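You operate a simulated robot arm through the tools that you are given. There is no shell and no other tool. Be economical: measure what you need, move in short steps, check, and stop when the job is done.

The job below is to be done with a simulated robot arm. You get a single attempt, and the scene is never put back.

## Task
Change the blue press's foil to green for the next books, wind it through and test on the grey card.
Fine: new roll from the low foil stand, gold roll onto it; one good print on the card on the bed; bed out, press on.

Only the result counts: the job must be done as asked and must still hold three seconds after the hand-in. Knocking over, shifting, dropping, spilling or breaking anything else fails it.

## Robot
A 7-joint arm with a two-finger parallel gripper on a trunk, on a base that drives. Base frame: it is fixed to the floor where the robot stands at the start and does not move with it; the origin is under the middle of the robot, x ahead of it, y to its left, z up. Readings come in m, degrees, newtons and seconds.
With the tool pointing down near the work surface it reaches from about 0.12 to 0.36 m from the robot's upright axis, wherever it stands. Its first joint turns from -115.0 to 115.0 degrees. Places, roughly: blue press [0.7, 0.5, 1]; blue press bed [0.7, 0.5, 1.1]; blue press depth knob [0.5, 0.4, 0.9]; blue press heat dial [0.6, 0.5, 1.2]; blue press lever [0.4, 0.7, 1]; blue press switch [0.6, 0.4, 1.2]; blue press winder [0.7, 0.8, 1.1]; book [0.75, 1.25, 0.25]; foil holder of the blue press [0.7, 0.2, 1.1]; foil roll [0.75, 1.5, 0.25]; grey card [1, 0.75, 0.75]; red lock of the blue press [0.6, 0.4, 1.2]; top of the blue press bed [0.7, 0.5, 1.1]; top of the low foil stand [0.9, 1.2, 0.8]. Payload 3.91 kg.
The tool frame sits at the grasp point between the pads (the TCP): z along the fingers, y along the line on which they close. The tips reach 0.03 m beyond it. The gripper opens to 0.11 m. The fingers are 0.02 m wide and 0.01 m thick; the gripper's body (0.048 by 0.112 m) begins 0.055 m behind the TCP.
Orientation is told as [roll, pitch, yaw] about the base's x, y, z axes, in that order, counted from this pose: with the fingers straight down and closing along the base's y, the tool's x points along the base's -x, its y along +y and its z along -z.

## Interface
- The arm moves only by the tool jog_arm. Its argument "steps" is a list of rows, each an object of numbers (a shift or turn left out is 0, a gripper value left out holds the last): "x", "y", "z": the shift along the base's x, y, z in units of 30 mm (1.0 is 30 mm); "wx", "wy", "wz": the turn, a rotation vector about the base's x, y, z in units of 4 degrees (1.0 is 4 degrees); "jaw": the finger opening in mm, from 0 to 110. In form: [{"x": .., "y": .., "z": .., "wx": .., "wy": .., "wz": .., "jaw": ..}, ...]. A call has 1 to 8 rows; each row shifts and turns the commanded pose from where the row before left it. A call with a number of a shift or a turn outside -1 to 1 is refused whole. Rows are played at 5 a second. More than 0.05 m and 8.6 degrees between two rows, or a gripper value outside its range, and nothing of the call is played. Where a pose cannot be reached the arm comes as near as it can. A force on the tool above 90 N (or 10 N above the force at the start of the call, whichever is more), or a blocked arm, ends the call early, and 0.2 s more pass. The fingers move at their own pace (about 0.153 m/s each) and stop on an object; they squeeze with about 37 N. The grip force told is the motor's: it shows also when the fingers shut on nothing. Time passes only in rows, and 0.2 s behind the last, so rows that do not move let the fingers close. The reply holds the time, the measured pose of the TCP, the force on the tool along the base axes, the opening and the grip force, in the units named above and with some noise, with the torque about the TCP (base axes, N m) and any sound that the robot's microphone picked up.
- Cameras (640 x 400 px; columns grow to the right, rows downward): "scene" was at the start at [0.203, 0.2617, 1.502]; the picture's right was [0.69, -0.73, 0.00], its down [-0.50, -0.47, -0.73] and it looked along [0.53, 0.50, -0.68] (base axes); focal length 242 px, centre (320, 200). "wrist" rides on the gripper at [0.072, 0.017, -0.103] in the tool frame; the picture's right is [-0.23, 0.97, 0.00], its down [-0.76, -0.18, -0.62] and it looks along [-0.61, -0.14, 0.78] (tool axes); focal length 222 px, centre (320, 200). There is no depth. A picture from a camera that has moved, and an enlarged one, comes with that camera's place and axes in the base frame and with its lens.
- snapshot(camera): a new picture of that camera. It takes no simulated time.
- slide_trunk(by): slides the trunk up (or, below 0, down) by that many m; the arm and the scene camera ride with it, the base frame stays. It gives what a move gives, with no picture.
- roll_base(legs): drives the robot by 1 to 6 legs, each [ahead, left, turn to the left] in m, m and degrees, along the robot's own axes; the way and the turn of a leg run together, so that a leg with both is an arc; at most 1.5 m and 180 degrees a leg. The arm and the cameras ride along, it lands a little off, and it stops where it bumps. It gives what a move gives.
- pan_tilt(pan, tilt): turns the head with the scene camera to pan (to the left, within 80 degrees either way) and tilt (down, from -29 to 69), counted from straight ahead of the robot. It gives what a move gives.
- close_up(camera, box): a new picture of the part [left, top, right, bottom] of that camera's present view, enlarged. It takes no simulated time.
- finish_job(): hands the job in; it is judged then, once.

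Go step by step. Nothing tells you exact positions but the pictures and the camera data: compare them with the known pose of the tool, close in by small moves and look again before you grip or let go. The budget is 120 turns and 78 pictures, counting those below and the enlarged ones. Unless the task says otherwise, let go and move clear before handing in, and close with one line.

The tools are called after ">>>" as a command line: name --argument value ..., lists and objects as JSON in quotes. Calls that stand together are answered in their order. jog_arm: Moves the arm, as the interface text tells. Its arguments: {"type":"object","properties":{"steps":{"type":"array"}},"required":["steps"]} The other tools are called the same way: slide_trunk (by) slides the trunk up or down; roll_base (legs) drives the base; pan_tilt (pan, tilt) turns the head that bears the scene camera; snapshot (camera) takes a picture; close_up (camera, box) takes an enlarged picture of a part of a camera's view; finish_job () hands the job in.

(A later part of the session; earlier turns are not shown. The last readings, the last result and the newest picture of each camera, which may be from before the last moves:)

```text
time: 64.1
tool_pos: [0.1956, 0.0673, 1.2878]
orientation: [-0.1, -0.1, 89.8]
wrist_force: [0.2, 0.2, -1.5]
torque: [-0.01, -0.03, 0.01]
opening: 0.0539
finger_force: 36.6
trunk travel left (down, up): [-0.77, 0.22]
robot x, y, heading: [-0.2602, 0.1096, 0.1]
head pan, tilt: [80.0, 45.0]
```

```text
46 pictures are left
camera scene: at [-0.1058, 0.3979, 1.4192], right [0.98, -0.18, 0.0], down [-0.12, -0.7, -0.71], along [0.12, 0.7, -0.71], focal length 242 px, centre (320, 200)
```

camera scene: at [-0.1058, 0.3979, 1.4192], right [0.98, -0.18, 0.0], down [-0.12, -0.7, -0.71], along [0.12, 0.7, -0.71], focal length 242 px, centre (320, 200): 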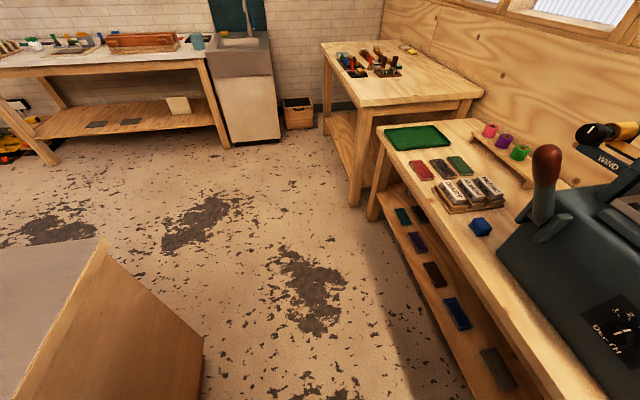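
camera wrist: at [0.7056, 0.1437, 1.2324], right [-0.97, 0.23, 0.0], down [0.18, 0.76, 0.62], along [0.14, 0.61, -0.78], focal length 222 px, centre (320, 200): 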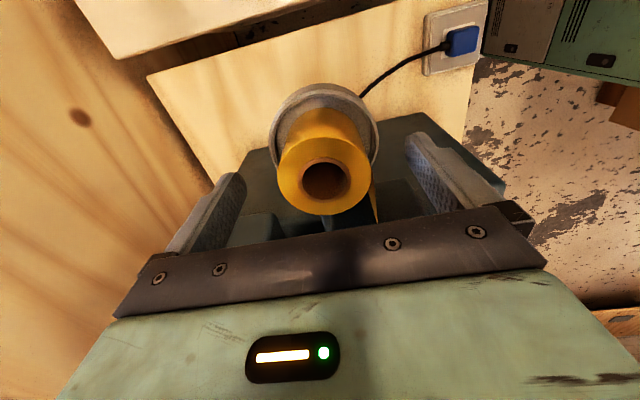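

It's a solid cabinet and looks undisturbed. I'll drive left clear of the lever, then forward to face the stand.

>>> roll_base --legs '[[0.06, 0, 0], [0, 0.98, 0], [0.26, 0, 0]]'

>>> slide_trunk --by -0.3

>>> pan_tilt --pan -15 --tilt 40

>>> snapshot --camera "scene"

```text
time: 71.2
tool_pos: [0.515, 1.0437, 1.288]
orientation: [-0.1, 0.0, 90.7]
wrist_force: [0.7, -0.5, -0.9]
torque: [0.01, -0.02, 0.0]
opening: 0.0541
finger_force: 37.1
trunk travel left (down, up): [-0.77, 0.22]
robot x, y, heading: [0.0545, 1.0826, 0.7]
head pan, tilt: [80.0, 45.0]
```

```text
time: 74.2
tool_pos: [0.5144, 1.044, 0.9889]
orientation: [0.0, 0.0, 90.6]
wrist_force: [0.4, 0.1, -1.5]
torque: [0.02, -0.01, -0.01]
opening: 0.0541
finger_force: 37.5
trunk travel left (down, up): [-0.47, 0.52]
robot x, y, heading: [0.058, 1.0831, 0.9]
head pan, tilt: [80.0, 45.0]
```

```text
time: 75.9
tool_pos: [0.5158, 1.0448, 0.9893]
orientation: [-0.1, 0.0, 90.6]
wrist_force: [-0.7, 0.5, -1.2]
torque: [-0.02, 0.03, 0.04]
opening: 0.0538
finger_force: 37.7
trunk travel left (down, up): [-0.47, 0.52]
robot x, y, heading: [0.0579, 1.081, 0.7]
head pan, tilt: [-15.0, 40.0]
```

```text
45 pictures are left
camera scene: at [0.2773, 1.2693, 1.1265], right [-0.25, -0.97, 0.0], down [-0.62, 0.16, -0.77], along [0.74, -0.19, -0.64], focal length 242 px, centre (320, 200)
```

scene: 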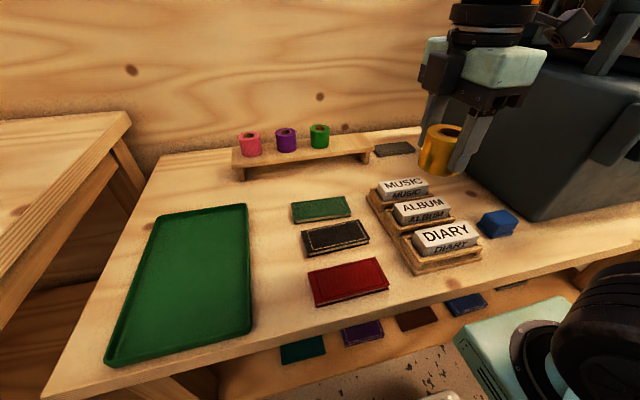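

The stand with the free right end is in plain view; green is at about (0.910, 1.115) and the free spot at (0.907, 1.027). I'll move the gold roll over it at the present height.

>>> jog_arm --steps '[{"x": 1}, {"x": 1}, {"x": 1}, {"x": 1}, {"x": 1}, {"x": 1}, {"x": 1, "y": -0.3}, {"x": 1, "y": -0.3}]'

>>> jog_arm --steps '[{"x": 1}, {"x": 1}, {"x": 1}, {"x": 1}, {"x": 1}]'

>>> snapshot --camera "scene"

```text
time: 77.7
tool_pos: [0.7545, 1.0265, 0.989]
orientation: [-0.1, 0.0, 90.6]
wrist_force: [0.2, 0.5, -0.2]
torque: [0.0, -0.01, 0.01]
opening: 0.0541
finger_force: 37.2
trunk travel left (down, up): [-0.47, 0.52]
robot x, y, heading: [0.0556, 1.0869, 0.8]
head pan, tilt: [-15.0, 40.0]
```

```text
time: 78.9
tool_pos: [0.9055, 1.0269, 0.9871]
orientation: [0.0, 0.2, 90.6]
wrist_force: [-0.2, -0.4, 0.4]
torque: [0.01, -0.03, -0.05]
opening: 0.054
finger_force: 36.9
trunk travel left (down, up): [-0.47, 0.52]
robot x, y, heading: [0.0559, 1.0828, 0.6]
head pan, tilt: [-15.0, 40.0]
```

```text
44 pictures are left
camera scene: at [0.2771, 1.2692, 1.1266], right [-0.25, -0.97, 0.0], down [-0.62, 0.16, -0.77], along [0.74, -0.19, -0.64], focal length 242 px, centre (320, 200)
```

scene: 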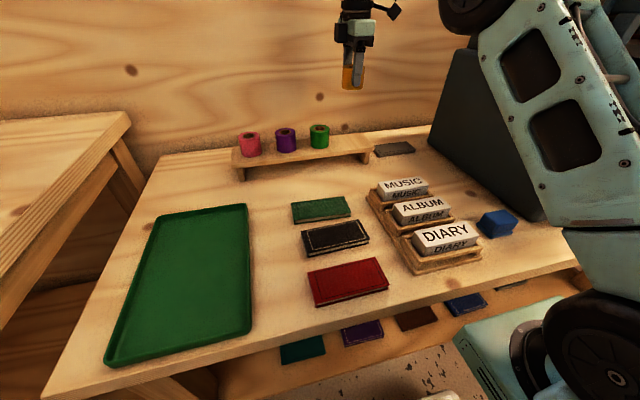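

In place above the spot. I'll descend most of the way and check.

>>> jog_arm --steps '[{"z": -1}, {"z": -1}, {"z": -1}, {"z": -1}]'

>>> close_up --camera "scene" --box '[220, 60, 440, 200]'

```text
time: 79.9
tool_pos: [0.9058, 1.0262, 0.8675]
orientation: [-0.2, 0.1, 90.6]
wrist_force: [0.3, 0.3, -1.2]
torque: [-0.02, -0.01, 0.01]
opening: 0.0541
finger_force: 36.8
trunk travel left (down, up): [-0.47, 0.52]
robot x, y, heading: [0.0582, 1.0799, 1.0]
head pan, tilt: [-15.0, 40.0]
```

```text
2.86 times, centred on (330, 130) of scene
camera zoom: at [0.2773, 1.2692, 1.1266], right [-0.25, -0.97, 0.0], down [-0.62, 0.16, -0.77], along [0.74, -0.19, -0.64], focal length 692 px, centre (291, 400)
```

zoom: 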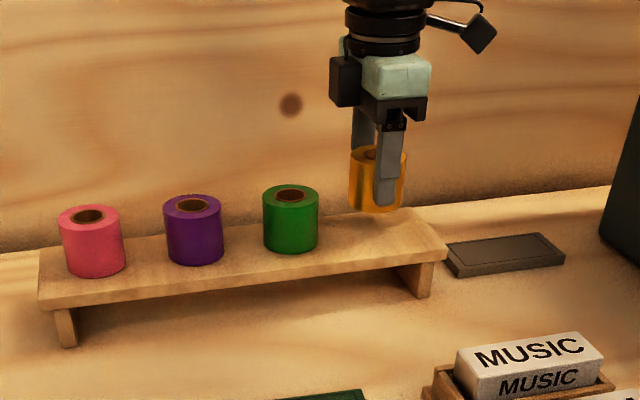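

>>> jog_arm --steps '[{"z": -0.3}, {"z": -0.15}, {"z": -0.1}]'

>>> jog_arm --steps '[{"z": -0.1}, {"z": -0.1}]'

>>> close_up --camera "scene" --box '[290, 80, 410, 190]'

```text
time: 80.7
tool_pos: [0.9043, 1.0267, 0.8504]
orientation: [-0.1, 0.2, 90.6]
wrist_force: [-0.1, 0.5, -1.3]
torque: [-0.02, -0.02, 0.0]
opening: 0.0541
finger_force: 37.4
trunk travel left (down, up): [-0.47, 0.52]
robot x, y, heading: [0.0536, 1.0825, 0.8]
head pan, tilt: [-15.0, 40.0]
```

```text
time: 81.3
tool_pos: [0.9055, 1.0256, 0.8453]
orientation: [0.0, 0.1, 90.5]
wrist_force: [-1.1, 0.6, -0.8]
torque: [-0.02, -0.04, -0.02]
opening: 0.054
finger_force: 36.6
trunk travel left (down, up): [-0.47, 0.52]
robot x, y, heading: [0.0561, 1.0831, 0.9]
head pan, tilt: [-15.0, 40.0]
```

```text
3.64 times, centred on (350, 135) of scene
camera zoom: at [0.2774, 1.2692, 1.1265], right [-0.25, -0.97, 0.0], down [-0.62, 0.16, -0.77], along [0.74, -0.19, -0.64], focal length 881 px, centre (211, 436)
```

zoom: 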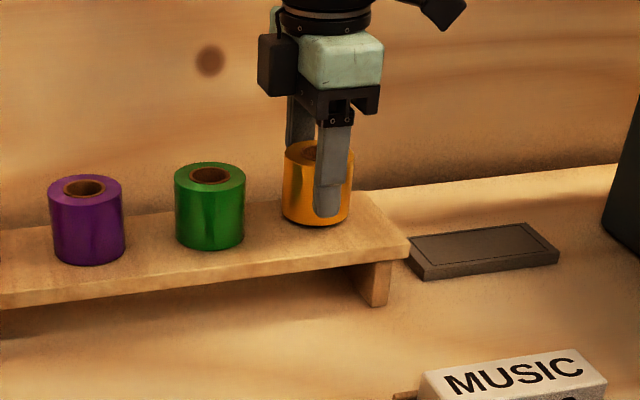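

>>> jog_arm --steps '[{"z": -0.08}, {"z": -0.07}]'

>>> jog_arm --steps '[{"z": -0.06}, {"z": -0.06}]'

```text
time: 81.9
tool_pos: [0.9048, 1.0262, 0.842]
orientation: [-0.2, 0.0, 90.6]
wrist_force: [-2.1, 0.8, 7.9]
torque: [0.06, 0.31, -0.01]
opening: 0.0541
finger_force: 36.8
trunk travel left (down, up): [-0.47, 0.52]
robot x, y, heading: [0.0571, 1.0827, 0.9]
head pan, tilt: [-15.0, 40.0]
```

```text
time: 82.5
tool_pos: [0.9064, 1.0255, 0.84]
orientation: [-0.5, -0.1, 90.5]
wrist_force: [4.4, 0.6, 18.0]
torque: [-0.07, 0.01, 0.03]
opening: 0.0545
finger_force: 36.9
trunk travel left (down, up): [-0.47, 0.52]
robot x, y, heading: [0.0575, 1.0841, 0.9]
head pan, tilt: [-15.0, 40.0]
```

Contact is felt, so the roll is seated. I'll ease up 2 mm, open, and lift out.

>>> jog_arm --steps '[{"z": 0.08}, {"jaw": 62}, {"jaw": 75}, {"jaw": 95}, {}]'

>>> jog_arm --steps '[{"z": 0.5}, {"z": 1}, {"z": 1}, {"z": 1}]'

>>> close_up --camera "scene" --box '[220, 60, 440, 200]'

>>> snapshot --camera "wrist"

```text
time: 83.7
tool_pos: [0.9044, 1.0272, 0.8397]
orientation: [-0.1, -0.1, 90.6]
wrist_force: [-0.5, 0.1, 0.1]
torque: [0.0, -0.01, 0.0]
opening: 0.0946
finger_force: 0.1
trunk travel left (down, up): [-0.47, 0.52]
robot x, y, heading: [0.0521, 1.0841, 0.9]
head pan, tilt: [-15.0, 40.0]
```

```text
time: 84.7
tool_pos: [0.9054, 1.0263, 0.9441]
orientation: [-0.1, -0.1, 90.6]
wrist_force: [-0.3, 0.6, -0.3]
torque: [-0.02, -0.01, 0.01]
opening: 0.0949
finger_force: 0.1
trunk travel left (down, up): [-0.47, 0.52]
robot x, y, heading: [0.0542, 1.0828, 0.9]
head pan, tilt: [-15.0, 40.0]
```

```text
2.86 times, centred on (330, 130) of scene
camera zoom: at [0.2774, 1.2692, 1.1265], right [-0.25, -0.97, 0.0], down [-0.62, 0.16, -0.77], along [0.74, -0.19, -0.64], focal length 692 px, centre (291, 400)
```

zoom: 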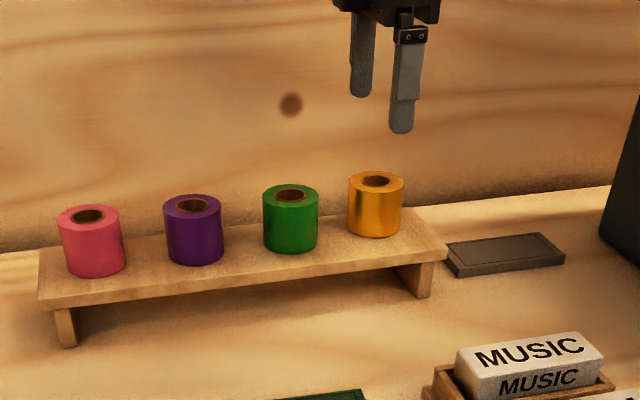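

```text
40 pictures are left
camera wrist: at [0.8888, 0.953, 1.0479], right [-0.98, 0.22, 0.0], down [0.17, 0.76, 0.62], along [0.14, 0.61, -0.78], focal length 222 px, centre (320, 200)
```

wrist: 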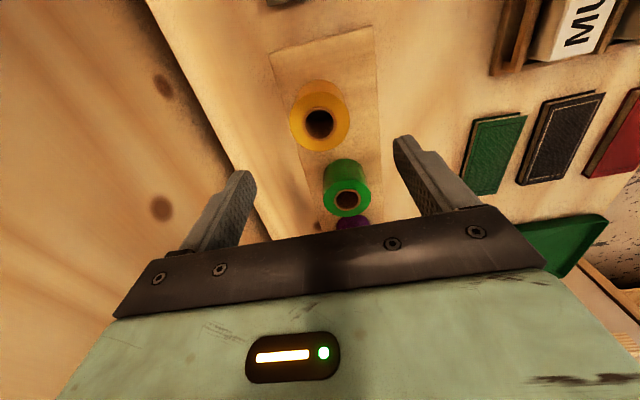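

Gold stands well. Green's centre comes out at about (0.894, 1.120), so I'll move over it and descend.

>>> jog_arm --steps '[{"y": 1, "jaw": 105}, {"y": 1}, {"y": 1, "x": -0.4}, {"y": 0.12}, {"z": -1}]'

>>> snapshot --camera "wrist"

>>> close_up --camera "scene" --box '[220, 60, 440, 200]'

```text
time: 85.9
tool_pos: [0.8918, 1.1213, 0.9147]
orientation: [-0.1, 0.0, 90.6]
wrist_force: [-0.9, 0.1, 0.3]
torque: [-0.01, -0.01, -0.01]
opening: 0.1051
finger_force: 0.1
trunk travel left (down, up): [-0.47, 0.52]
robot x, y, heading: [0.0554, 1.0852, 0.8]
head pan, tilt: [-15.0, 40.0]
```

```text
39 pictures are left
camera wrist: at [0.8759, 1.0481, 1.018], right [-0.98, 0.22, 0.0], down [0.17, 0.76, 0.62], along [0.14, 0.61, -0.78], focal length 222 px, centre (320, 200)
```

wrist: 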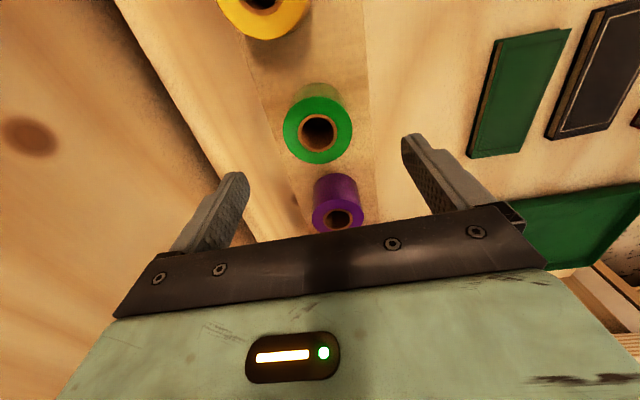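

```text
2.86 times, centred on (330, 130) of scene
camera zoom: at [0.2772, 1.2692, 1.1266], right [-0.25, -0.97, 0.0], down [-0.62, 0.16, -0.77], along [0.74, -0.19, -0.64], focal length 692 px, centre (291, 400)
```

zoom: 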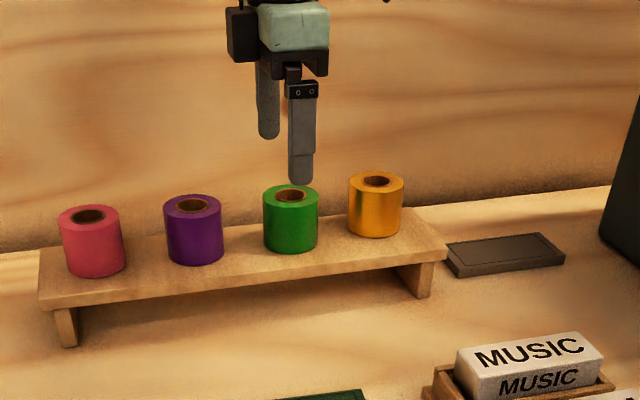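

>>> jog_arm --steps '[{"z": -1, "y": -0.15}, {"z": -1}, {"z": -0.37}, {"jaw": 80}, {"jaw": 65}, {"jaw": 40}, {}, {}]'

>>> jog_arm --steps '[{"z": 0.3}, {"z": 0.7}, {"z": 1}, {"z": 1}, {"z": 1}, {"z": 1}]'

>>> snapshot --camera "scene"

```text
time: 87.7
tool_pos: [0.8918, 1.1154, 0.8435]
orientation: [0.0, -0.1, 90.6]
wrist_force: [0.1, 0.0, 0.7]
torque: [-0.01, 0.01, 0.0]
opening: 0.0533
finger_force: 37.0
trunk travel left (down, up): [-0.47, 0.52]
robot x, y, heading: [0.057, 1.0816, 0.8]
head pan, tilt: [-15.0, 40.0]
```

```text
time: 89.1
tool_pos: [0.8922, 1.1153, 0.9926]
orientation: [-0.1, 0.0, 90.5]
wrist_force: [-0.5, 0.2, -2.2]
torque: [0.02, 0.0, 0.05]
opening: 0.0532
finger_force: 37.4
trunk travel left (down, up): [-0.47, 0.52]
robot x, y, heading: [0.0584, 1.0834, 0.8]
head pan, tilt: [-15.0, 40.0]
```

```text
37 pictures are left
camera scene: at [0.2775, 1.2692, 1.1265], right [-0.25, -0.97, 0.0], down [-0.62, 0.16, -0.77], along [0.74, -0.19, -0.64], focal length 242 px, centre (320, 200)
```

scene: 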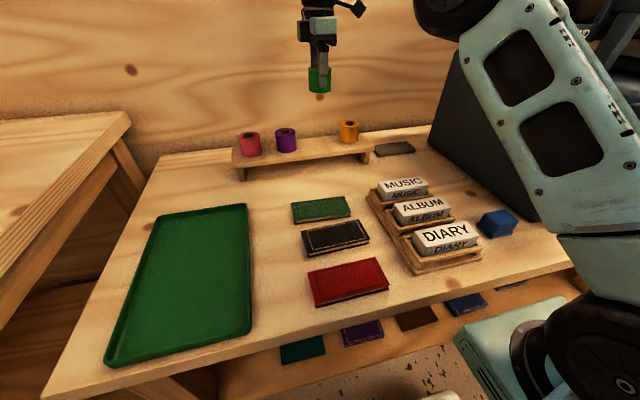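

Green is held. Now I retract, raise the trunk, and drive back to the holder position.

>>> jog_arm --steps '[{"x": -1}, {"x": -1}, {"x": -1}, {"x": -1}, {"x": -1}, {"x": -1}, {"x": -1, "y": -0.5}, {"x": -1, "y": -0.5}]'

>>> jog_arm --steps '[{"x": -1, "y": -0.5}, {"x": -1, "y": -0.5}, {"x": -1, "y": -0.4}, {"x": -1}, {"x": -0.4}]'

>>> slide_trunk --by 0.3

>>> roll_base --legs '[[-0.26, 0, 0], [0, -0.97, -0.8], [0.245, 0, 0]]'

>>> snapshot --camera "scene"

```text
time: 90.9
tool_pos: [0.6553, 1.0874, 0.9943]
orientation: [-0.1, -0.1, 90.7]
wrist_force: [-0.4, -0.7, -0.7]
torque: [0.0, 0.05, 0.01]
opening: 0.053
finger_force: 36.7
trunk travel left (down, up): [-0.47, 0.52]
robot x, y, heading: [0.0533, 1.0813, 1.0]
head pan, tilt: [-15.0, 40.0]
```

```text
time: 92.1
tool_pos: [0.5193, 1.0436, 0.9961]
orientation: [-0.1, 0.0, 90.7]
wrist_force: [-0.6, -0.4, -1.1]
torque: [-0.02, -0.03, 0.01]
opening: 0.0529
finger_force: 37.0
trunk travel left (down, up): [-0.47, 0.52]
robot x, y, heading: [0.0558, 1.0845, 0.8]
head pan, tilt: [-15.0, 40.0]
```

```text
time: 95.1
tool_pos: [0.5212, 1.0432, 1.2935]
orientation: [-0.1, 0.0, 90.7]
wrist_force: [-0.3, 0.0, -1.1]
torque: [-0.05, 0.0, 0.01]
opening: 0.0529
finger_force: 37.3
trunk travel left (down, up): [-0.77, 0.22]
robot x, y, heading: [0.0584, 1.0857, 1.2]
head pan, tilt: [-15.0, 40.0]
```

```text
time: 103.0
tool_pos: [0.5172, 0.0744, 1.2932]
orientation: [0.0, 0.0, 90.1]
wrist_force: [0.0, 0.1, -1.8]
torque: [-0.04, -0.01, -0.01]
opening: 0.0526
finger_force: 36.7
trunk travel left (down, up): [-0.77, 0.22]
robot x, y, heading: [0.0514, 0.1169, -0.1]
head pan, tilt: [-15.0, 40.0]
```

```text
36 pictures are left
camera scene: at [0.2754, 0.3027, 1.4266], right [-0.25, -0.97, 0.0], down [-0.62, 0.16, -0.77], along [0.74, -0.2, -0.64], focal length 242 px, centre (320, 200)
```

scene: 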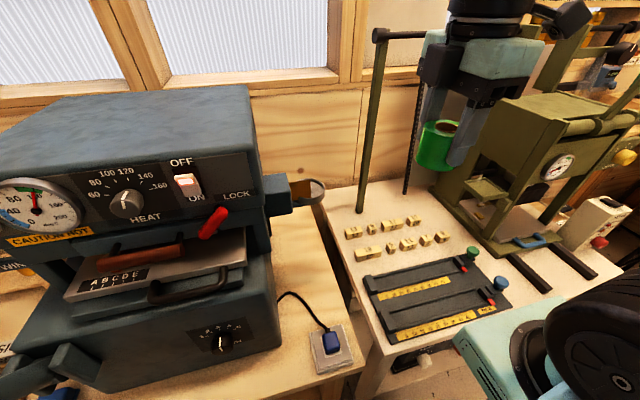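

Back at the holder. I'll move over the dish, x first, then y, then down, with a check.

>>> jog_arm --steps '[{"x": 1}, {"x": 1}, {"x": 1}, {"x": 1}, {"x": 1}, {"x": 1}, {"x": 0.87}]'

>>> jog_arm --steps '[{"y": 1}, {"y": 1}, {"y": 1}, {"y": 1}, {"y": 0.79}, {"z": -1}, {"z": -1}, {"z": -1}]'

>>> close_up --camera "scene" --box '[240, 60, 380, 220]'

```text
time: 104.5
tool_pos: [0.7229, 0.074, 1.2953]
orientation: [-0.1, 0.1, 90.1]
wrist_force: [0.6, -0.3, -0.8]
torque: [0.01, -0.01, 0.02]
opening: 0.0528
finger_force: 36.9
trunk travel left (down, up): [-0.77, 0.22]
robot x, y, heading: [0.0525, 0.1187, 0.1]
head pan, tilt: [-15.0, 40.0]
```

```text
time: 106.3
tool_pos: [0.7223, 0.2193, 1.2052]
orientation: [-0.1, 0.0, 90.0]
wrist_force: [-0.2, -0.2, -1.1]
torque: [0.01, -0.02, -0.04]
opening: 0.0528
finger_force: 37.1
trunk travel left (down, up): [-0.77, 0.22]
robot x, y, heading: [0.0511, 0.1186, 0.3]
head pan, tilt: [-15.0, 40.0]
```

```text
2.50 times, centred on (310, 140) of scene
camera zoom: at [0.2753, 0.3027, 1.4266], right [-0.25, -0.97, 0.0], down [-0.62, 0.16, -0.77], along [0.74, -0.2, -0.64], focal length 606 px, centre (345, 350)
```

zoom: 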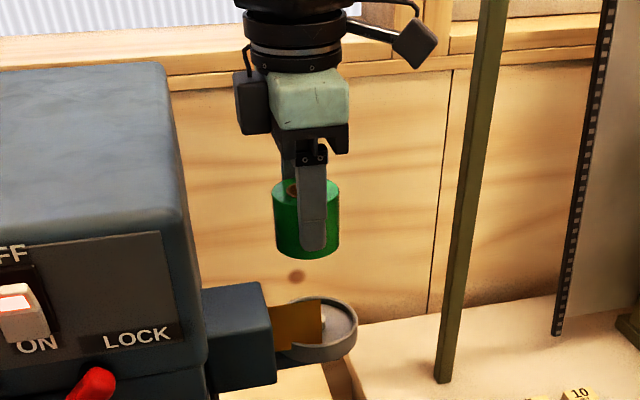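

>>> jog_arm --steps '[{"z": -1, "x": 0.04}, {"z": -1}, {"z": -0.5}, {"z": -0.2}]'

>>> jog_arm --steps '[{"z": -0.1}, {"z": -0.06}]'

>>> close_up --camera "scene" --box '[240, 60, 380, 220]'

```text
time: 107.3
tool_pos: [0.7245, 0.2187, 1.1223]
orientation: [-0.2, 0.1, 90.0]
wrist_force: [0.8, -0.8, -0.9]
torque: [0.0, -0.02, 0.01]
opening: 0.053
finger_force: 37.3
trunk travel left (down, up): [-0.77, 0.22]
robot x, y, heading: [0.0519, 0.1203, 0.5]
head pan, tilt: [-15.0, 40.0]
```

```text
time: 108.0
tool_pos: [0.7241, 0.2194, 1.1199]
orientation: [-0.2, 0.0, 90.0]
wrist_force: [-1.2, -1.3, 11.9]
torque: [-0.07, 0.37, 0.0]
opening: 0.0528
finger_force: 37.5
trunk travel left (down, up): [-0.77, 0.22]
robot x, y, heading: [0.0525, 0.1179, 0.1]
head pan, tilt: [-15.0, 40.0]
```

```text
2.50 times, centred on (310, 140) of scene
camera zoom: at [0.275, 0.3025, 1.4269], right [-0.25, -0.97, 0.0], down [-0.62, 0.16, -0.77], along [0.74, -0.2, -0.64], focal length 606 px, centre (345, 350)
```

zoom: 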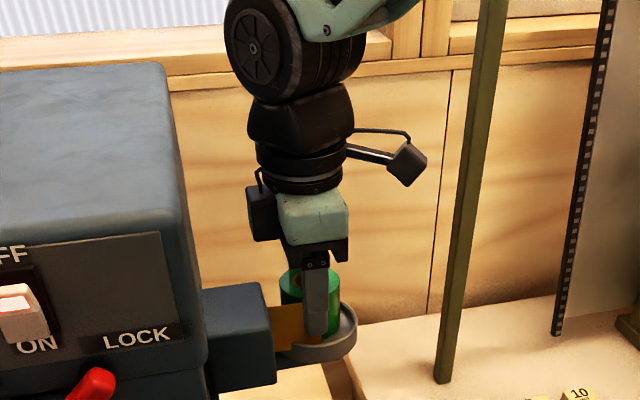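

The seat contact comes at the same height as gold's. I'll release and rise.

>>> jog_arm --steps '[{"z": 0.05}, {"jaw": 62}, {"jaw": 75}, {"jaw": 90}, {}]'

>>> jog_arm --steps '[{"z": 0.5}, {"z": 1}, {"z": 1}, {"z": 1}, {"z": 1}, {"z": 1}]'

>>> close_up --camera "scene" --box '[240, 100, 380, 220]'

```text
time: 109.2
tool_pos: [0.7248, 0.2184, 1.1201]
orientation: [-0.1, 0.0, 90.0]
wrist_force: [-0.4, -0.1, -0.6]
torque: [0.05, 0.0, -0.01]
opening: 0.0901
finger_force: 0.1
trunk travel left (down, up): [-0.77, 0.22]
robot x, y, heading: [0.0546, 0.1196, 0.1]
head pan, tilt: [-15.0, 40.0]
```

```text
time: 110.5
tool_pos: [0.7242, 0.2196, 1.2852]
orientation: [-0.1, 0.1, 90.0]
wrist_force: [-1.0, 0.4, -0.1]
torque: [-0.01, 0.0, 0.03]
opening: 0.0901
finger_force: 0.1
trunk travel left (down, up): [-0.77, 0.22]
robot x, y, heading: [0.0518, 0.1217, 0.3]
head pan, tilt: [-15.0, 40.0]
```

```text
3.33 times, centred on (310, 160) of scene
camera zoom: at [0.2757, 0.3027, 1.4265], right [-0.25, -0.97, 0.0], down [-0.62, 0.16, -0.77], along [0.74, -0.2, -0.64], focal length 808 px, centre (353, 333)
```

zoom: 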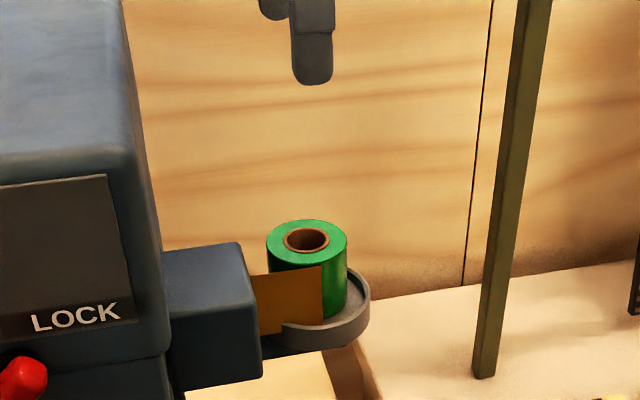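

The green roll is seated. Next is the winder, whose knob face I place at (0.616, 0.801, 1.131), facing −x. I'll retract, drive to its left side, and bring the gripper horizontal.

>>> jog_arm --steps '[{"y": -1}, {"y": -1}, {"y": -1}, {"y": -1}, {"y": -1}, {"x": -1, "wz": -1}, {"x": -1, "wz": -1}, {"x": -1, "wz": -1}]'

>>> jog_arm --steps '[{"x": -1, "wz": -1}, {"x": -1, "wz": -1}, {"x": -1, "wz": -1}, {"x": -0.8, "wz": -1}, {"wz": -1}, {"wz": -1}, {"wz": -1}, {"wz": -1}]'

>>> jog_arm --steps '[{"wz": -1}, {"wz": -1}, {"wz": -1}, {"wz": -1}, {"wz": -1}, {"wz": -1}, {"wz": -1}, {"wz": -1}]'

>>> jog_arm --steps '[{"wz": -1}, {"wz": -1}, {"wz": -1}, {"wz": -0.5}]'

>>> roll_base --legs '[[-0.25, 0, 0], [0, 0.88, 0]]'

```text
time: 112.3
tool_pos: [0.634, 0.0688, 1.2865]
orientation: [0.1, 0.1, 78.0]
wrist_force: [-0.3, 0.0, -0.7]
torque: [0.0, 0.0, -0.03]
opening: 0.0897
finger_force: 0.2
trunk travel left (down, up): [-0.77, 0.22]
robot x, y, heading: [0.0558, 0.1158, 0.1]
head pan, tilt: [-15.0, 40.0]
```

```text
time: 114.2
tool_pos: [0.5208, 0.0696, 1.2846]
orientation: [-0.2, 0.0, 45.9]
wrist_force: [0.3, -0.8, -0.2]
torque: [0.03, 0.01, -0.02]
opening: 0.09
finger_force: 0.1
trunk travel left (down, up): [-0.77, 0.22]
robot x, y, heading: [0.0501, 0.1188, 0.1]
head pan, tilt: [-15.0, 40.0]
```

```text
time: 116.0
tool_pos: [0.5204, 0.0682, 1.2855]
orientation: [0.0, 0.0, 14.0]
wrist_force: [0.7, 0.5, 0.4]
torque: [-0.03, -0.03, 0.0]
opening: 0.0902
finger_force: 0.1
trunk travel left (down, up): [-0.77, 0.22]
robot x, y, heading: [0.0529, 0.1199, 0.1]
head pan, tilt: [-15.0, 40.0]
```

```text
time: 117.0
tool_pos: [0.5199, 0.0686, 1.2843]
orientation: [-0.1, 0.0, 0.0]
wrist_force: [0.1, -0.7, 0.6]
torque: [0.01, 0.03, 0.04]
opening: 0.09
finger_force: 0.0
trunk travel left (down, up): [-0.77, 0.22]
robot x, y, heading: [0.052, 0.1172, 0.2]
head pan, tilt: [-15.0, 40.0]
```

```text
time: 123.1
tool_pos: [0.2725, 0.9422, 1.2851]
orientation: [0.0, 0.1, -1.4]
wrist_force: [-0.3, -0.1, -0.5]
torque: [0.0, -0.02, -0.03]
opening: 0.09
finger_force: 0.1
trunk travel left (down, up): [-0.77, 0.22]
robot x, y, heading: [-0.1943, 1.003, -1.3]
head pan, tilt: [-15.0, 40.0]
```

Now I'll pitch the tool up toward +x while moving outward, in free space left of the winder.

>>> jog_arm --steps '[{"wy": -1, "x": 0.6}, {"wy": -1, "x": 0.6}, {"wy": -1, "x": 0.6}, {"wy": -1, "x": 0.6}, {"wy": -1, "x": 0.6}, {"wy": -1, "x": 0.6}, {"wy": -1, "x": 0.6}, {"wy": -1, "x": 0.6}]'

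>>> jog_arm --steps '[{"wy": -1, "x": 0.6}, {"wy": -1, "x": 0.6}, {"wy": -1, "x": 0.6}, {"wy": -1, "x": 0.6}, {"wy": -1, "x": 0.6}, {"wy": -1, "x": 0.6}, {"wy": -1, "x": 0.6}, {"wy": -1, "x": 0.6}]'

>>> jog_arm --steps '[{"wy": -1}, {"wy": -1}, {"wy": -1}, {"wy": -1}, {"wy": -1}, {"wy": -1}, {"wy": -0.5, "wz": 0.35}]'

>>> pan_tilt --pan -20 --tilt 35

>>> snapshot --camera "scene"

```text
time: 124.9
tool_pos: [0.4156, 0.9427, 1.2866]
orientation: [0.8, -32.1, -1.5]
wrist_force: [-0.2, 0.3, -0.7]
torque: [0.0, 0.01, 0.01]
opening: 0.0899
finger_force: 0.0
trunk travel left (down, up): [-0.77, 0.22]
robot x, y, heading: [-0.1957, 1.0036, -1.2]
head pan, tilt: [-15.0, 40.0]
```

```text
time: 126.7
tool_pos: [0.5587, 0.9415, 1.2848]
orientation: [2.8, -64.0, -3.2]
wrist_force: [0.0, -0.4, 0.5]
torque: [-0.02, 0.01, -0.02]
opening: 0.0898
finger_force: 0.1
trunk travel left (down, up): [-0.77, 0.22]
robot x, y, heading: [-0.1988, 1.0043, -1.2]
head pan, tilt: [-15.0, 40.0]
```

```text
time: 128.3
tool_pos: [0.5595, 0.9472, 1.2725]
orientation: [16.3, -87.9, -14.9]
wrist_force: [0.1, 0.9, 0.0]
torque: [0.01, 0.02, -0.06]
opening: 0.0901
finger_force: 0.0
out of reach, approached as far as the arm can: row 7
trunk travel left (down, up): [-0.77, 0.22]
robot x, y, heading: [-0.1965, 1.0035, -1.2]
head pan, tilt: [-15.0, 40.0]
```

```text
time: 128.9
tool_pos: [0.5611, 0.9454, 1.2728]
orientation: [16.3, -87.8, -15.0]
wrist_force: [0.1, 0.3, 0.0]
torque: [0.01, 0.0, -0.03]
opening: 0.0899
finger_force: 0.1
trunk travel left (down, up): [-0.77, 0.22]
robot x, y, heading: [-0.1944, 1.0039, -1.3]
head pan, tilt: [-20.0, 35.0]
```

```text
32 pictures are left
camera scene: at [0.0321, 1.1735, 1.4341], right [-0.36, -0.93, 0.0], down [-0.54, 0.21, -0.82], along [0.76, -0.3, -0.57], focal length 242 px, centre (320, 200)
```

scene: 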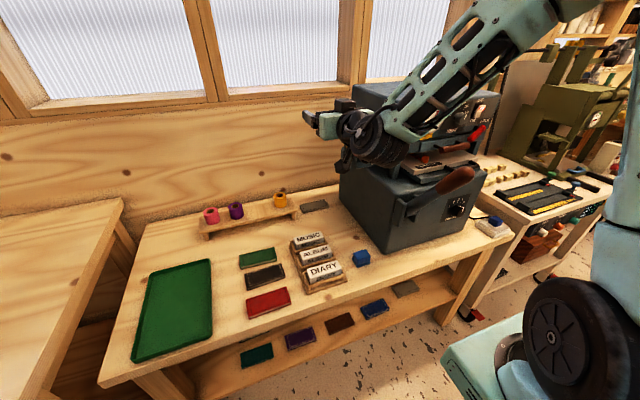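

The tool is nearly horizontal and pointing at +x. I'll lower by trunk to knob height and look through the wrist camera.

>>> slide_trunk --by -0.14

>>> jog_arm --steps '[{"x": -0.3}, {"wy": -0.3, "x": -0.3}, {"x": -0.4}]'

>>> snapshot --camera "wrist"

>>> snapshot --camera "scene"

```text
time: 130.6
tool_pos: [0.5591, 0.9473, 1.1325]
orientation: [16.1, -87.7, -14.9]
wrist_force: [0.0, -0.2, 1.2]
torque: [-0.01, 0.0, 0.02]
opening: 0.0901
finger_force: 0.0
trunk travel left (down, up): [-0.63, 0.36]
robot x, y, heading: [-0.1938, 1.0044, -0.9]
head pan, tilt: [-20.0, 35.0]
```

```text
time: 131.4
tool_pos: [0.5314, 0.9468, 1.1344]
orientation: [31.8, -88.9, -30.5]
wrist_force: [-0.1, 0.8, -0.3]
torque: [0.0, -0.01, -0.01]
opening: 0.0899
finger_force: 0.2
trunk travel left (down, up): [-0.63, 0.36]
robot x, y, heading: [-0.2007, 1.0046, -1.0]
head pan, tilt: [-20.0, 35.0]
```

```text
31 pictures are left
camera wrist: at [0.4258, 0.9619, 1.0627], right [-0.02, 0.97, 0.24], down [-0.61, -0.2, 0.77], along [0.79, -0.13, 0.59], focal length 222 px, centre (320, 200)
```

wrist: 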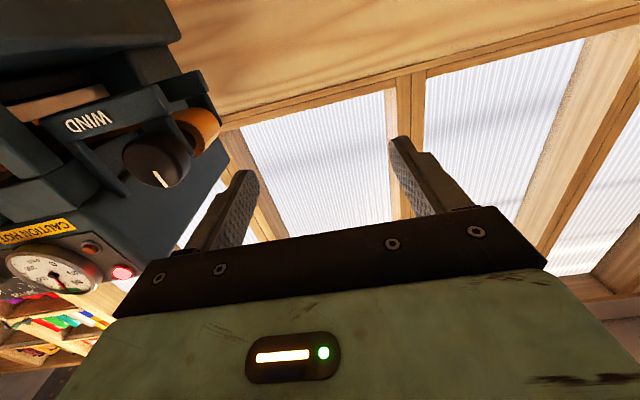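

```text
30 pictures are left
camera scene: at [0.0322, 1.1735, 1.2941], right [-0.36, -0.93, 0.0], down [-0.53, 0.21, -0.82], along [0.76, -0.3, -0.57], focal length 242 px, centre (320, 200)
```

scene: 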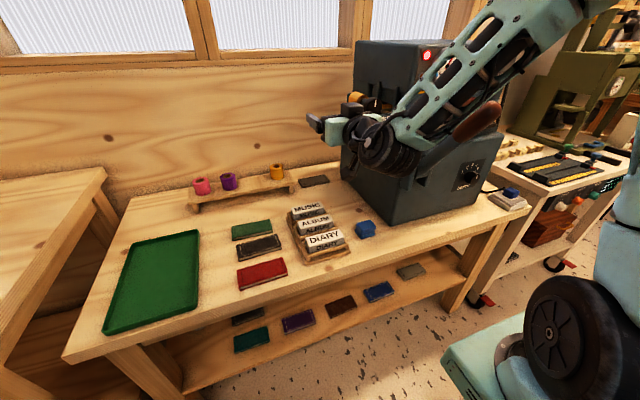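

>>> close_up --camera "wrist" --box '[0, 60, 260, 300]'

>>> close_up --camera "scene" --box '[300, 40, 520, 200]'

```text
1.67 times, centred on (130, 180) of wrist
camera zoom: at [0.4258, 0.9619, 1.0627], right [-0.02, 0.97, 0.24], down [-0.61, -0.2, 0.77], along [0.79, -0.13, 0.59], focal length 370 px, centre (637, 233)
```

zoom: 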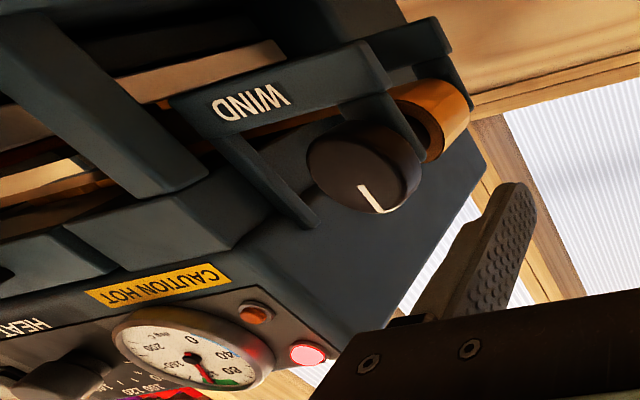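

```text
2.50 times, centred on (410, 120) of scene
camera zoom: at [0.0322, 1.1735, 1.2941], right [-0.36, -0.93, 0.0], down [-0.53, 0.21, -0.82], along [0.76, -0.3, -0.57], focal length 606 px, centre (95, 400)
```

zoom: 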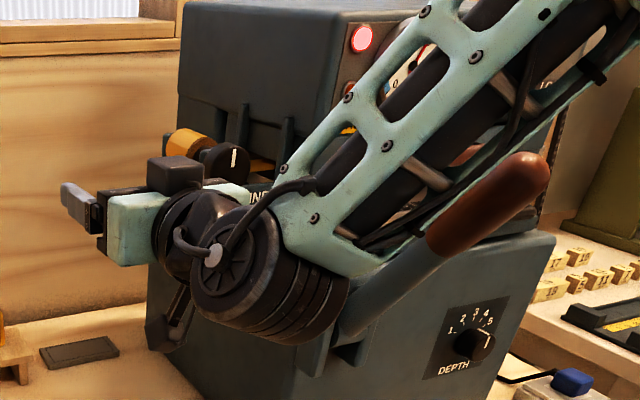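

The forearm crosses just above the press lever in this pose, which is too risky. I'll raise the trunk, go back to a tool-down pose, and turn the knob from above and left instead, with 90° swings about x.

>>> slide_trunk --by 0.14

>>> jog_arm --steps '[{"wy": 0.5}, {"wy": 1}, {"wy": 1}, {"wy": 1}, {"wy": 1}, {"wy": 1}, {"wy": 1}, {"wy": 1}]'

>>> jog_arm --steps '[{"wy": 1}, {"wy": 1}, {"wy": 1}, {"wy": 1}, {"wy": 1}, {"wy": 1}, {"wy": 1}, {"wy": 1}]'

>>> jog_arm --steps '[{"wy": 1}, {"wy": 1}, {"wy": 1}, {"wy": 1}, {"wy": 1}, {"wy": 1}, {"wy": 1}]'

```text
time: 133.1
tool_pos: [0.5311, 0.947, 1.2727]
orientation: [32.6, -88.9, -31.3]
wrist_force: [-0.2, 0.5, 0.2]
torque: [-0.02, 0.01, 0.0]
opening: 0.09
finger_force: 0.1
trunk travel left (down, up): [-0.77, 0.22]
robot x, y, heading: [-0.1991, 1.0027, -1.1]
head pan, tilt: [-20.0, 35.0]
```

```text
time: 134.9
tool_pos: [0.5317, 0.946, 1.2729]
orientation: [2.2, -59.0, -1.1]
wrist_force: [0.1, -0.5, 0.6]
torque: [0.01, 0.01, -0.03]
opening: 0.0902
finger_force: 0.1
trunk travel left (down, up): [-0.77, 0.22]
robot x, y, heading: [-0.1952, 1.006, -1.1]
head pan, tilt: [-20.0, 35.0]
```

```text
time: 136.7
tool_pos: [0.5308, 0.9432, 1.2735]
orientation: [0.6, -31.0, -0.7]
wrist_force: [0.6, 0.4, 0.7]
torque: [0.01, 0.01, 0.0]
opening: 0.0899
finger_force: 0.0
out of reach, approached as far as the arm can: row 3
trunk travel left (down, up): [-0.77, 0.22]
robot x, y, heading: [-0.1987, 1.0008, -1.2]
head pan, tilt: [-20.0, 35.0]
```

```text
time: 138.3
tool_pos: [0.5315, 0.9426, 1.2731]
orientation: [0.2, -3.0, -0.6]
wrist_force: [-0.5, 0.4, -0.7]
torque: [0.01, 0.0, -0.01]
opening: 0.0902
finger_force: 0.1
trunk travel left (down, up): [-0.77, 0.22]
robot x, y, heading: [-0.1972, 1.0067, -1.2]
head pan, tilt: [-20.0, 35.0]
```

>>> roll_base --legs '[[0.17, 0.0, 1.2]]'

>>> jog_arm --steps '[{"wx": -1, "wy": 0.75, "x": -0.6}, {"wx": -1, "x": -0.6}, {"wx": -1, "x": -0.6}, {"wx": -1, "x": -0.6}, {"wx": -1}, {"wx": -1}, {"wx": -1}, {"wx": -1}]'

>>> jog_arm --steps '[{"wx": -1}, {"wx": -1}, {"wx": -1}, {"wx": -1}, {"wx": -1}, {"wx": -1}, {"wx": -1}, {"wx": -1}]'

>>> jog_arm --steps '[{"wx": -1}, {"wx": -1}, {"wx": -1}, {"wx": -1}, {"wx": -1}, {"wx": -1}]'

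>>> snapshot --camera "scene"

```text
time: 139.7
tool_pos: [0.7034, 0.9538, 1.2743]
orientation: [0.1, -3.1, 0.5]
wrist_force: [-0.3, -0.3, -0.9]
torque: [0.02, 0.02, -0.05]
opening: 0.09
finger_force: 0.1
trunk travel left (down, up): [-0.77, 0.22]
robot x, y, heading: [-0.0256, 1.0034, -0.1]
head pan, tilt: [-20.0, 35.0]
```

```text
time: 141.5
tool_pos: [0.6324, 0.9535, 1.2725]
orientation: [-31.8, 0.2, 0.5]
wrist_force: [-1.3, -0.3, -0.7]
torque: [-0.02, 0.05, 0.0]
opening: 0.09
finger_force: 0.1
trunk travel left (down, up): [-0.77, 0.22]
robot x, y, heading: [-0.023, 1.0051, 0.0]
head pan, tilt: [-20.0, 35.0]
```

```text
time: 143.3
tool_pos: [0.632, 0.954, 1.2735]
orientation: [-63.8, 0.4, 0.4]
wrist_force: [-0.2, 0.4, -0.2]
torque: [-0.01, 0.0, 0.0]
opening: 0.0904
finger_force: 0.1
trunk travel left (down, up): [-0.77, 0.22]
robot x, y, heading: [-0.0257, 1.0011, -0.1]
head pan, tilt: [-20.0, 35.0]
```

```text
time: 144.7
tool_pos: [0.632, 0.9533, 1.2732]
orientation: [-87.7, 0.5, 0.2]
wrist_force: [0.5, -0.9, 0.2]
torque: [0.0, 0.05, 0.04]
opening: 0.0901
finger_force: 0.2
trunk travel left (down, up): [-0.77, 0.22]
robot x, y, heading: [-0.0288, 1.0021, -0.0]
head pan, tilt: [-20.0, 35.0]
```

```text
27 pictures are left
camera scene: at [0.1999, 1.1756, 1.4341], right [-0.34, -0.94, 0.0], down [-0.54, 0.2, -0.82], along [0.77, -0.28, -0.57], focal length 242 px, centre (320, 200)
```

scene: 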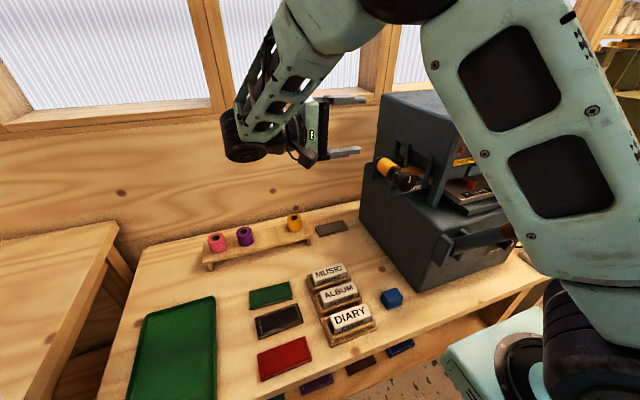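

The swung pose works and the gripper now points at −y beside the winder. I'll zoom in on the winder to fix the knob position.

>>> close_up --camera "scene" --box '[280, 80, 460, 230]'

>>> snapshot --camera "wrist"

```text
2.67 times, centred on (370, 155) of scene
camera zoom: at [0.1999, 1.1756, 1.4341], right [-0.34, -0.94, 0.0], down [-0.54, 0.2, -0.82], along [0.77, -0.28, -0.57], focal length 646 px, centre (187, 320)
```

zoom: 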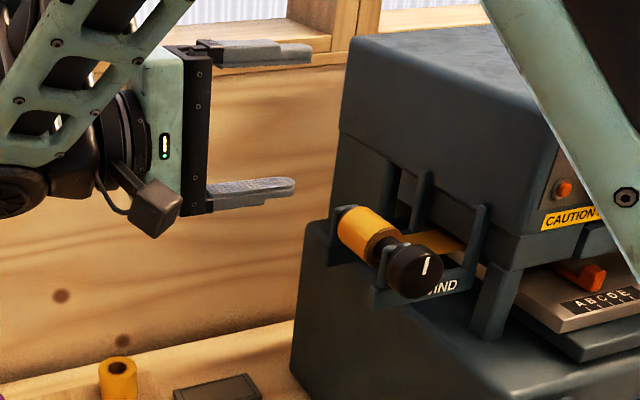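

```text
25 pictures are left
camera wrist: at [0.5593, 1.0573, 1.2616], right [0.22, 0.04, -0.98], down [0.76, 0.62, 0.19], along [0.61, -0.79, 0.11], focal length 222 px, centre (320, 200)
```

wrist: 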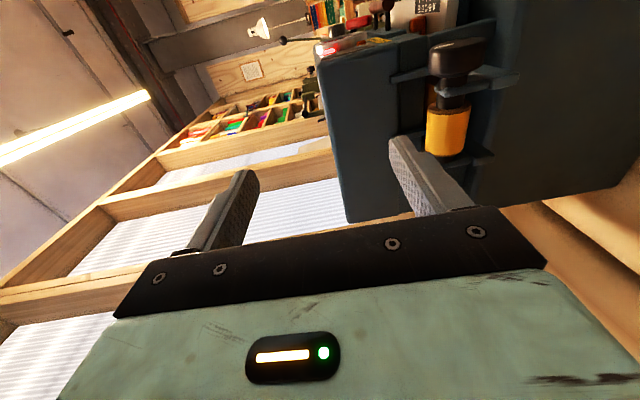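

The knob centres at about (0.619, 0.787, 1.126), roughly 50 mm in diameter. I'll go down to its height and slide in from the left with the jaws open.

>>> jog_arm --steps '[{"z": -1, "x": -0.45, "wx": -0.55}, {"z": -1}, {"z": -1}, {"z": -1}, {"z": -0.9}]'

>>> jog_arm --steps '[{"y": -1}, {"y": -1}, {"y": -1}, {"y": -1}]'

>>> close_up --camera "scene" --box '[320, 110, 460, 220]'

>>> snapshot --camera "wrist"

```text
time: 145.9
tool_pos: [0.619, 0.9537, 1.1268]
orientation: [-89.9, 0.5, 0.2]
wrist_force: [0.1, -0.5, 0.7]
torque: [0.03, 0.01, 0.01]
opening: 0.0898
finger_force: 0.0
trunk travel left (down, up): [-0.77, 0.22]
robot x, y, heading: [-0.0245, 1.0011, -0.0]
head pan, tilt: [-20.0, 35.0]
```

```text
time: 146.9
tool_pos: [0.6188, 0.8344, 1.1268]
orientation: [-89.9, 0.7, 0.2]
wrist_force: [-0.4, 0.6, 0.2]
torque: [-0.04, 0.01, -0.01]
opening: 0.0903
finger_force: 0.1
trunk travel left (down, up): [-0.77, 0.22]
robot x, y, heading: [-0.0262, 1.006, -0.0]
head pan, tilt: [-20.0, 35.0]
```

```text
3.64 times, centred on (390, 165) of scene
camera zoom: at [0.2, 1.176, 1.4341], right [-0.34, -0.94, 0.0], down [-0.54, 0.2, -0.82], along [0.77, -0.28, -0.57], focal length 881 px, centre (66, 327)
```

zoom: 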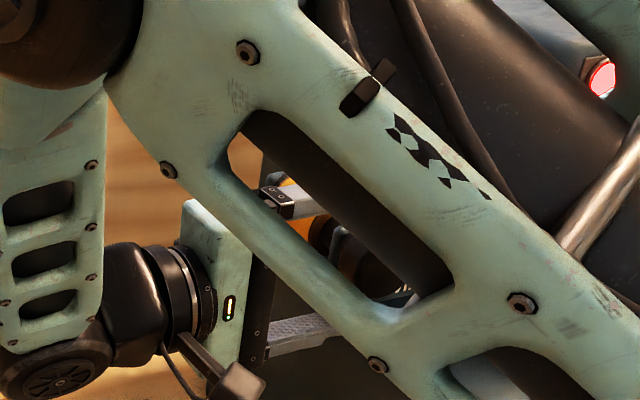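

```text
23 pictures are left
camera wrist: at [0.5451, 0.9375, 1.1111], right [0.22, 0.0, -0.98], down [0.76, 0.63, 0.17], along [0.61, -0.78, 0.13], focal length 222 px, centre (320, 200)
```

wrist: 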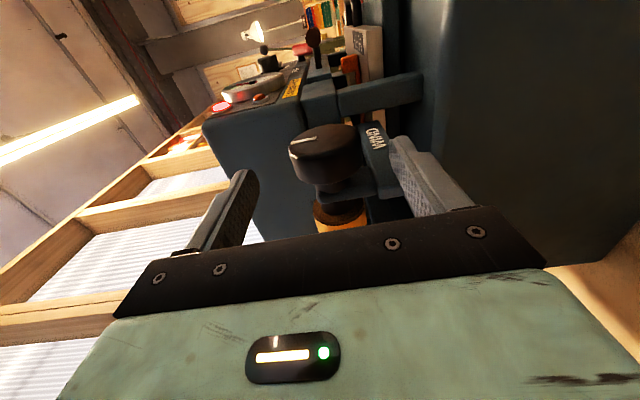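

The knob sits centrally between the fingers. I'll move in the last 47 mm and close.

>>> jog_arm --steps '[{"y": -1}, {"y": -0.57}, {"jaw": 75}, {"jaw": 60}, {"jaw": 45}, {"jaw": 35}, {}, {}]'

```text
time: 148.7
tool_pos: [0.6173, 0.7853, 1.1263]
orientation: [-89.9, 0.7, 0.1]
wrist_force: [-10.2, 0.9, -36.6]
torque: [-0.29, -0.07, 0.16]
opening: 0.0536
finger_force: 18.8
trunk travel left (down, up): [-0.77, 0.22]
robot x, y, heading: [-0.0201, 1.001, -0.1]
head pan, tilt: [-20.0, 35.0]
```

The knob sits a little lower than the tool, so I'll ease down until the force balances.

>>> jog_arm --steps '[{"z": -0.07}, {"z": -0.06}, {}]'

```text
time: 149.5
tool_pos: [0.6183, 0.7853, 1.1226]
orientation: [-89.9, 0.6, 0.1]
wrist_force: [-11.9, -3.4, -27.7]
torque: [-0.21, 0.02, -0.04]
opening: 0.049
finger_force: 14.3
trunk travel left (down, up): [-0.77, 0.22]
robot x, y, heading: [-0.0308, 1.0044, -0.2]
head pan, tilt: [-20.0, 35.0]
```

>>> jog_arm --steps '[{"z": -0.07}, {"z": -0.07}, {}, {}]'

>>> snapshot --camera "wrist"

```text
time: 150.5
tool_pos: [0.6177, 0.7856, 1.1222]
orientation: [-90.2, 0.3, 0.1]
wrist_force: [4.2, 0.0, 39.8]
torque: [0.3, 0.03, -0.58]
opening: 0.0485
finger_force: 45.2
trunk travel left (down, up): [-0.77, 0.22]
robot x, y, heading: [-0.0218, 0.9947, 0.0]
head pan, tilt: [-20.0, 35.0]
```

```text
22 pictures are left
camera wrist: at [0.5456, 0.8892, 1.1053], right [0.22, -0.01, -0.97], down [0.76, 0.63, 0.17], along [0.61, -0.78, 0.14], focal length 222 px, centre (320, 200)
```

wrist: 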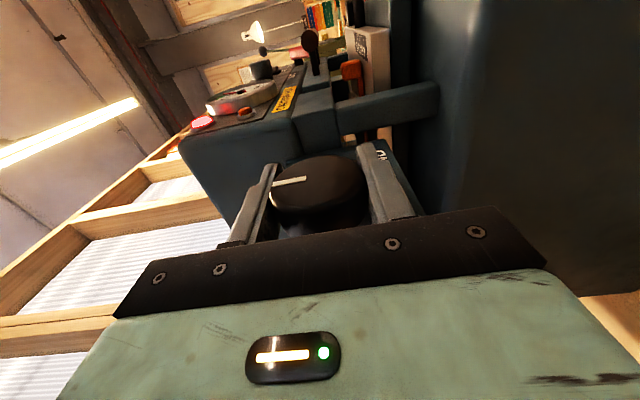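

It's gripped at 48.5 mm with the white mark up. I'll relax the offset and turn +wx (clockwise seen from the front) for a first part stroke.

>>> jog_arm --steps '[{"z": 0.11}, {"wx": 1}, {"wx": 1}, {"wx": 1}, {"wx": 1}, {"wx": 1}, {"wx": 1}]'

>>> snapshot --camera "wrist"

```text
time: 152.1
tool_pos: [0.6177, 0.7874, 1.1195]
orientation: [-65.7, 0.6, 0.3]
wrist_force: [-1.4, -6.6, -17.2]
torque: [-0.09, -1.6, 0.55]
opening: 0.0485
finger_force: 45.2
trunk travel left (down, up): [-0.77, 0.22]
robot x, y, heading: [-0.0243, 1.0013, -0.2]
head pan, tilt: [-20.0, 35.0]
```

```text
21 pictures are left
camera wrist: at [0.5454, 0.8876, 1.1469], right [0.22, 0.4, -0.89], down [0.76, 0.5, 0.41], along [0.61, -0.77, -0.2], focal length 222 px, centre (320, 200)
```

wrist: 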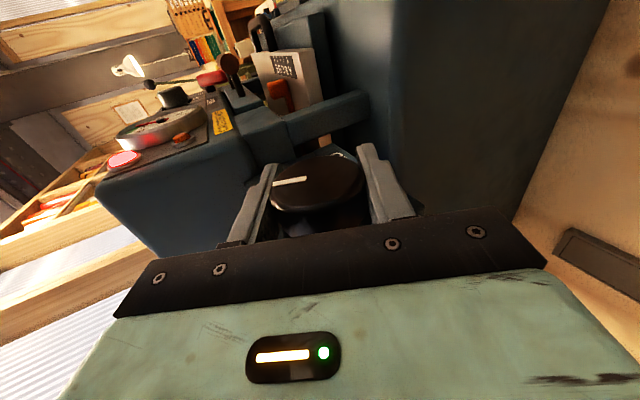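

The knob follows the hand without resistance. I'll finish the stroke to tool-down and check what happened to the foil.

>>> jog_arm --steps '[{"wx": 1, "z": -0.08}, {"wx": 1}, {"wx": 1}, {"wx": 1}, {"wx": 1}, {"wx": 1}, {"wx": 1}, {"wx": 1}]'

>>> jog_arm --steps '[{"wx": 1}, {"wx": 1}, {"wx": 1}, {"wx": 1}, {"wx": 1}, {"wx": 1}, {"wx": 1}, {"wx": 1}]'

>>> snapshot --camera "scene"

```text
time: 153.9
tool_pos: [0.6194, 0.7898, 1.1152]
orientation: [-33.8, 0.6, 0.6]
wrist_force: [-14.0, 28.3, -51.1]
torque: [-0.46, -0.84, -0.02]
opening: 0.0488
finger_force: 45.0
trunk travel left (down, up): [-0.77, 0.22]
robot x, y, heading: [-0.0253, 1.0039, -0.0]
head pan, tilt: [-20.0, 35.0]
```

```text
time: 155.7
tool_pos: [0.6187, 0.7937, 1.1193]
orientation: [-1.7, 0.2, 1.0]
wrist_force: [-5.9, 51.0, -19.4]
torque: [-0.14, 0.77, -0.67]
opening: 0.0499
finger_force: 45.5
trunk travel left (down, up): [-0.77, 0.22]
robot x, y, heading: [-0.0238, 1.0024, -0.2]
head pan, tilt: [-20.0, 35.0]
```

```text
20 pictures are left
camera scene: at [0.2003, 1.1787, 1.4338], right [-0.34, -0.94, 0.0], down [-0.54, 0.2, -0.82], along [0.77, -0.28, -0.57], focal length 242 px, centre (320, 200)
```

scene: 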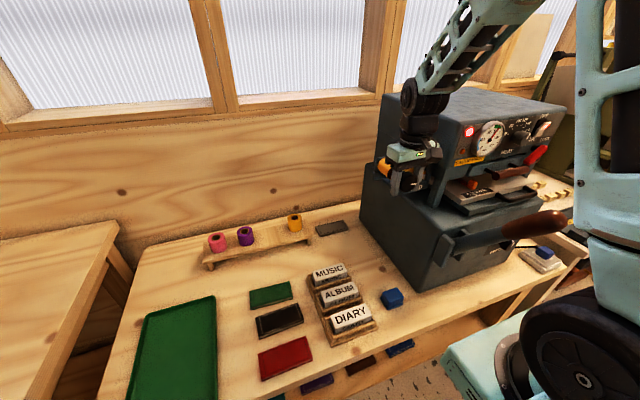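

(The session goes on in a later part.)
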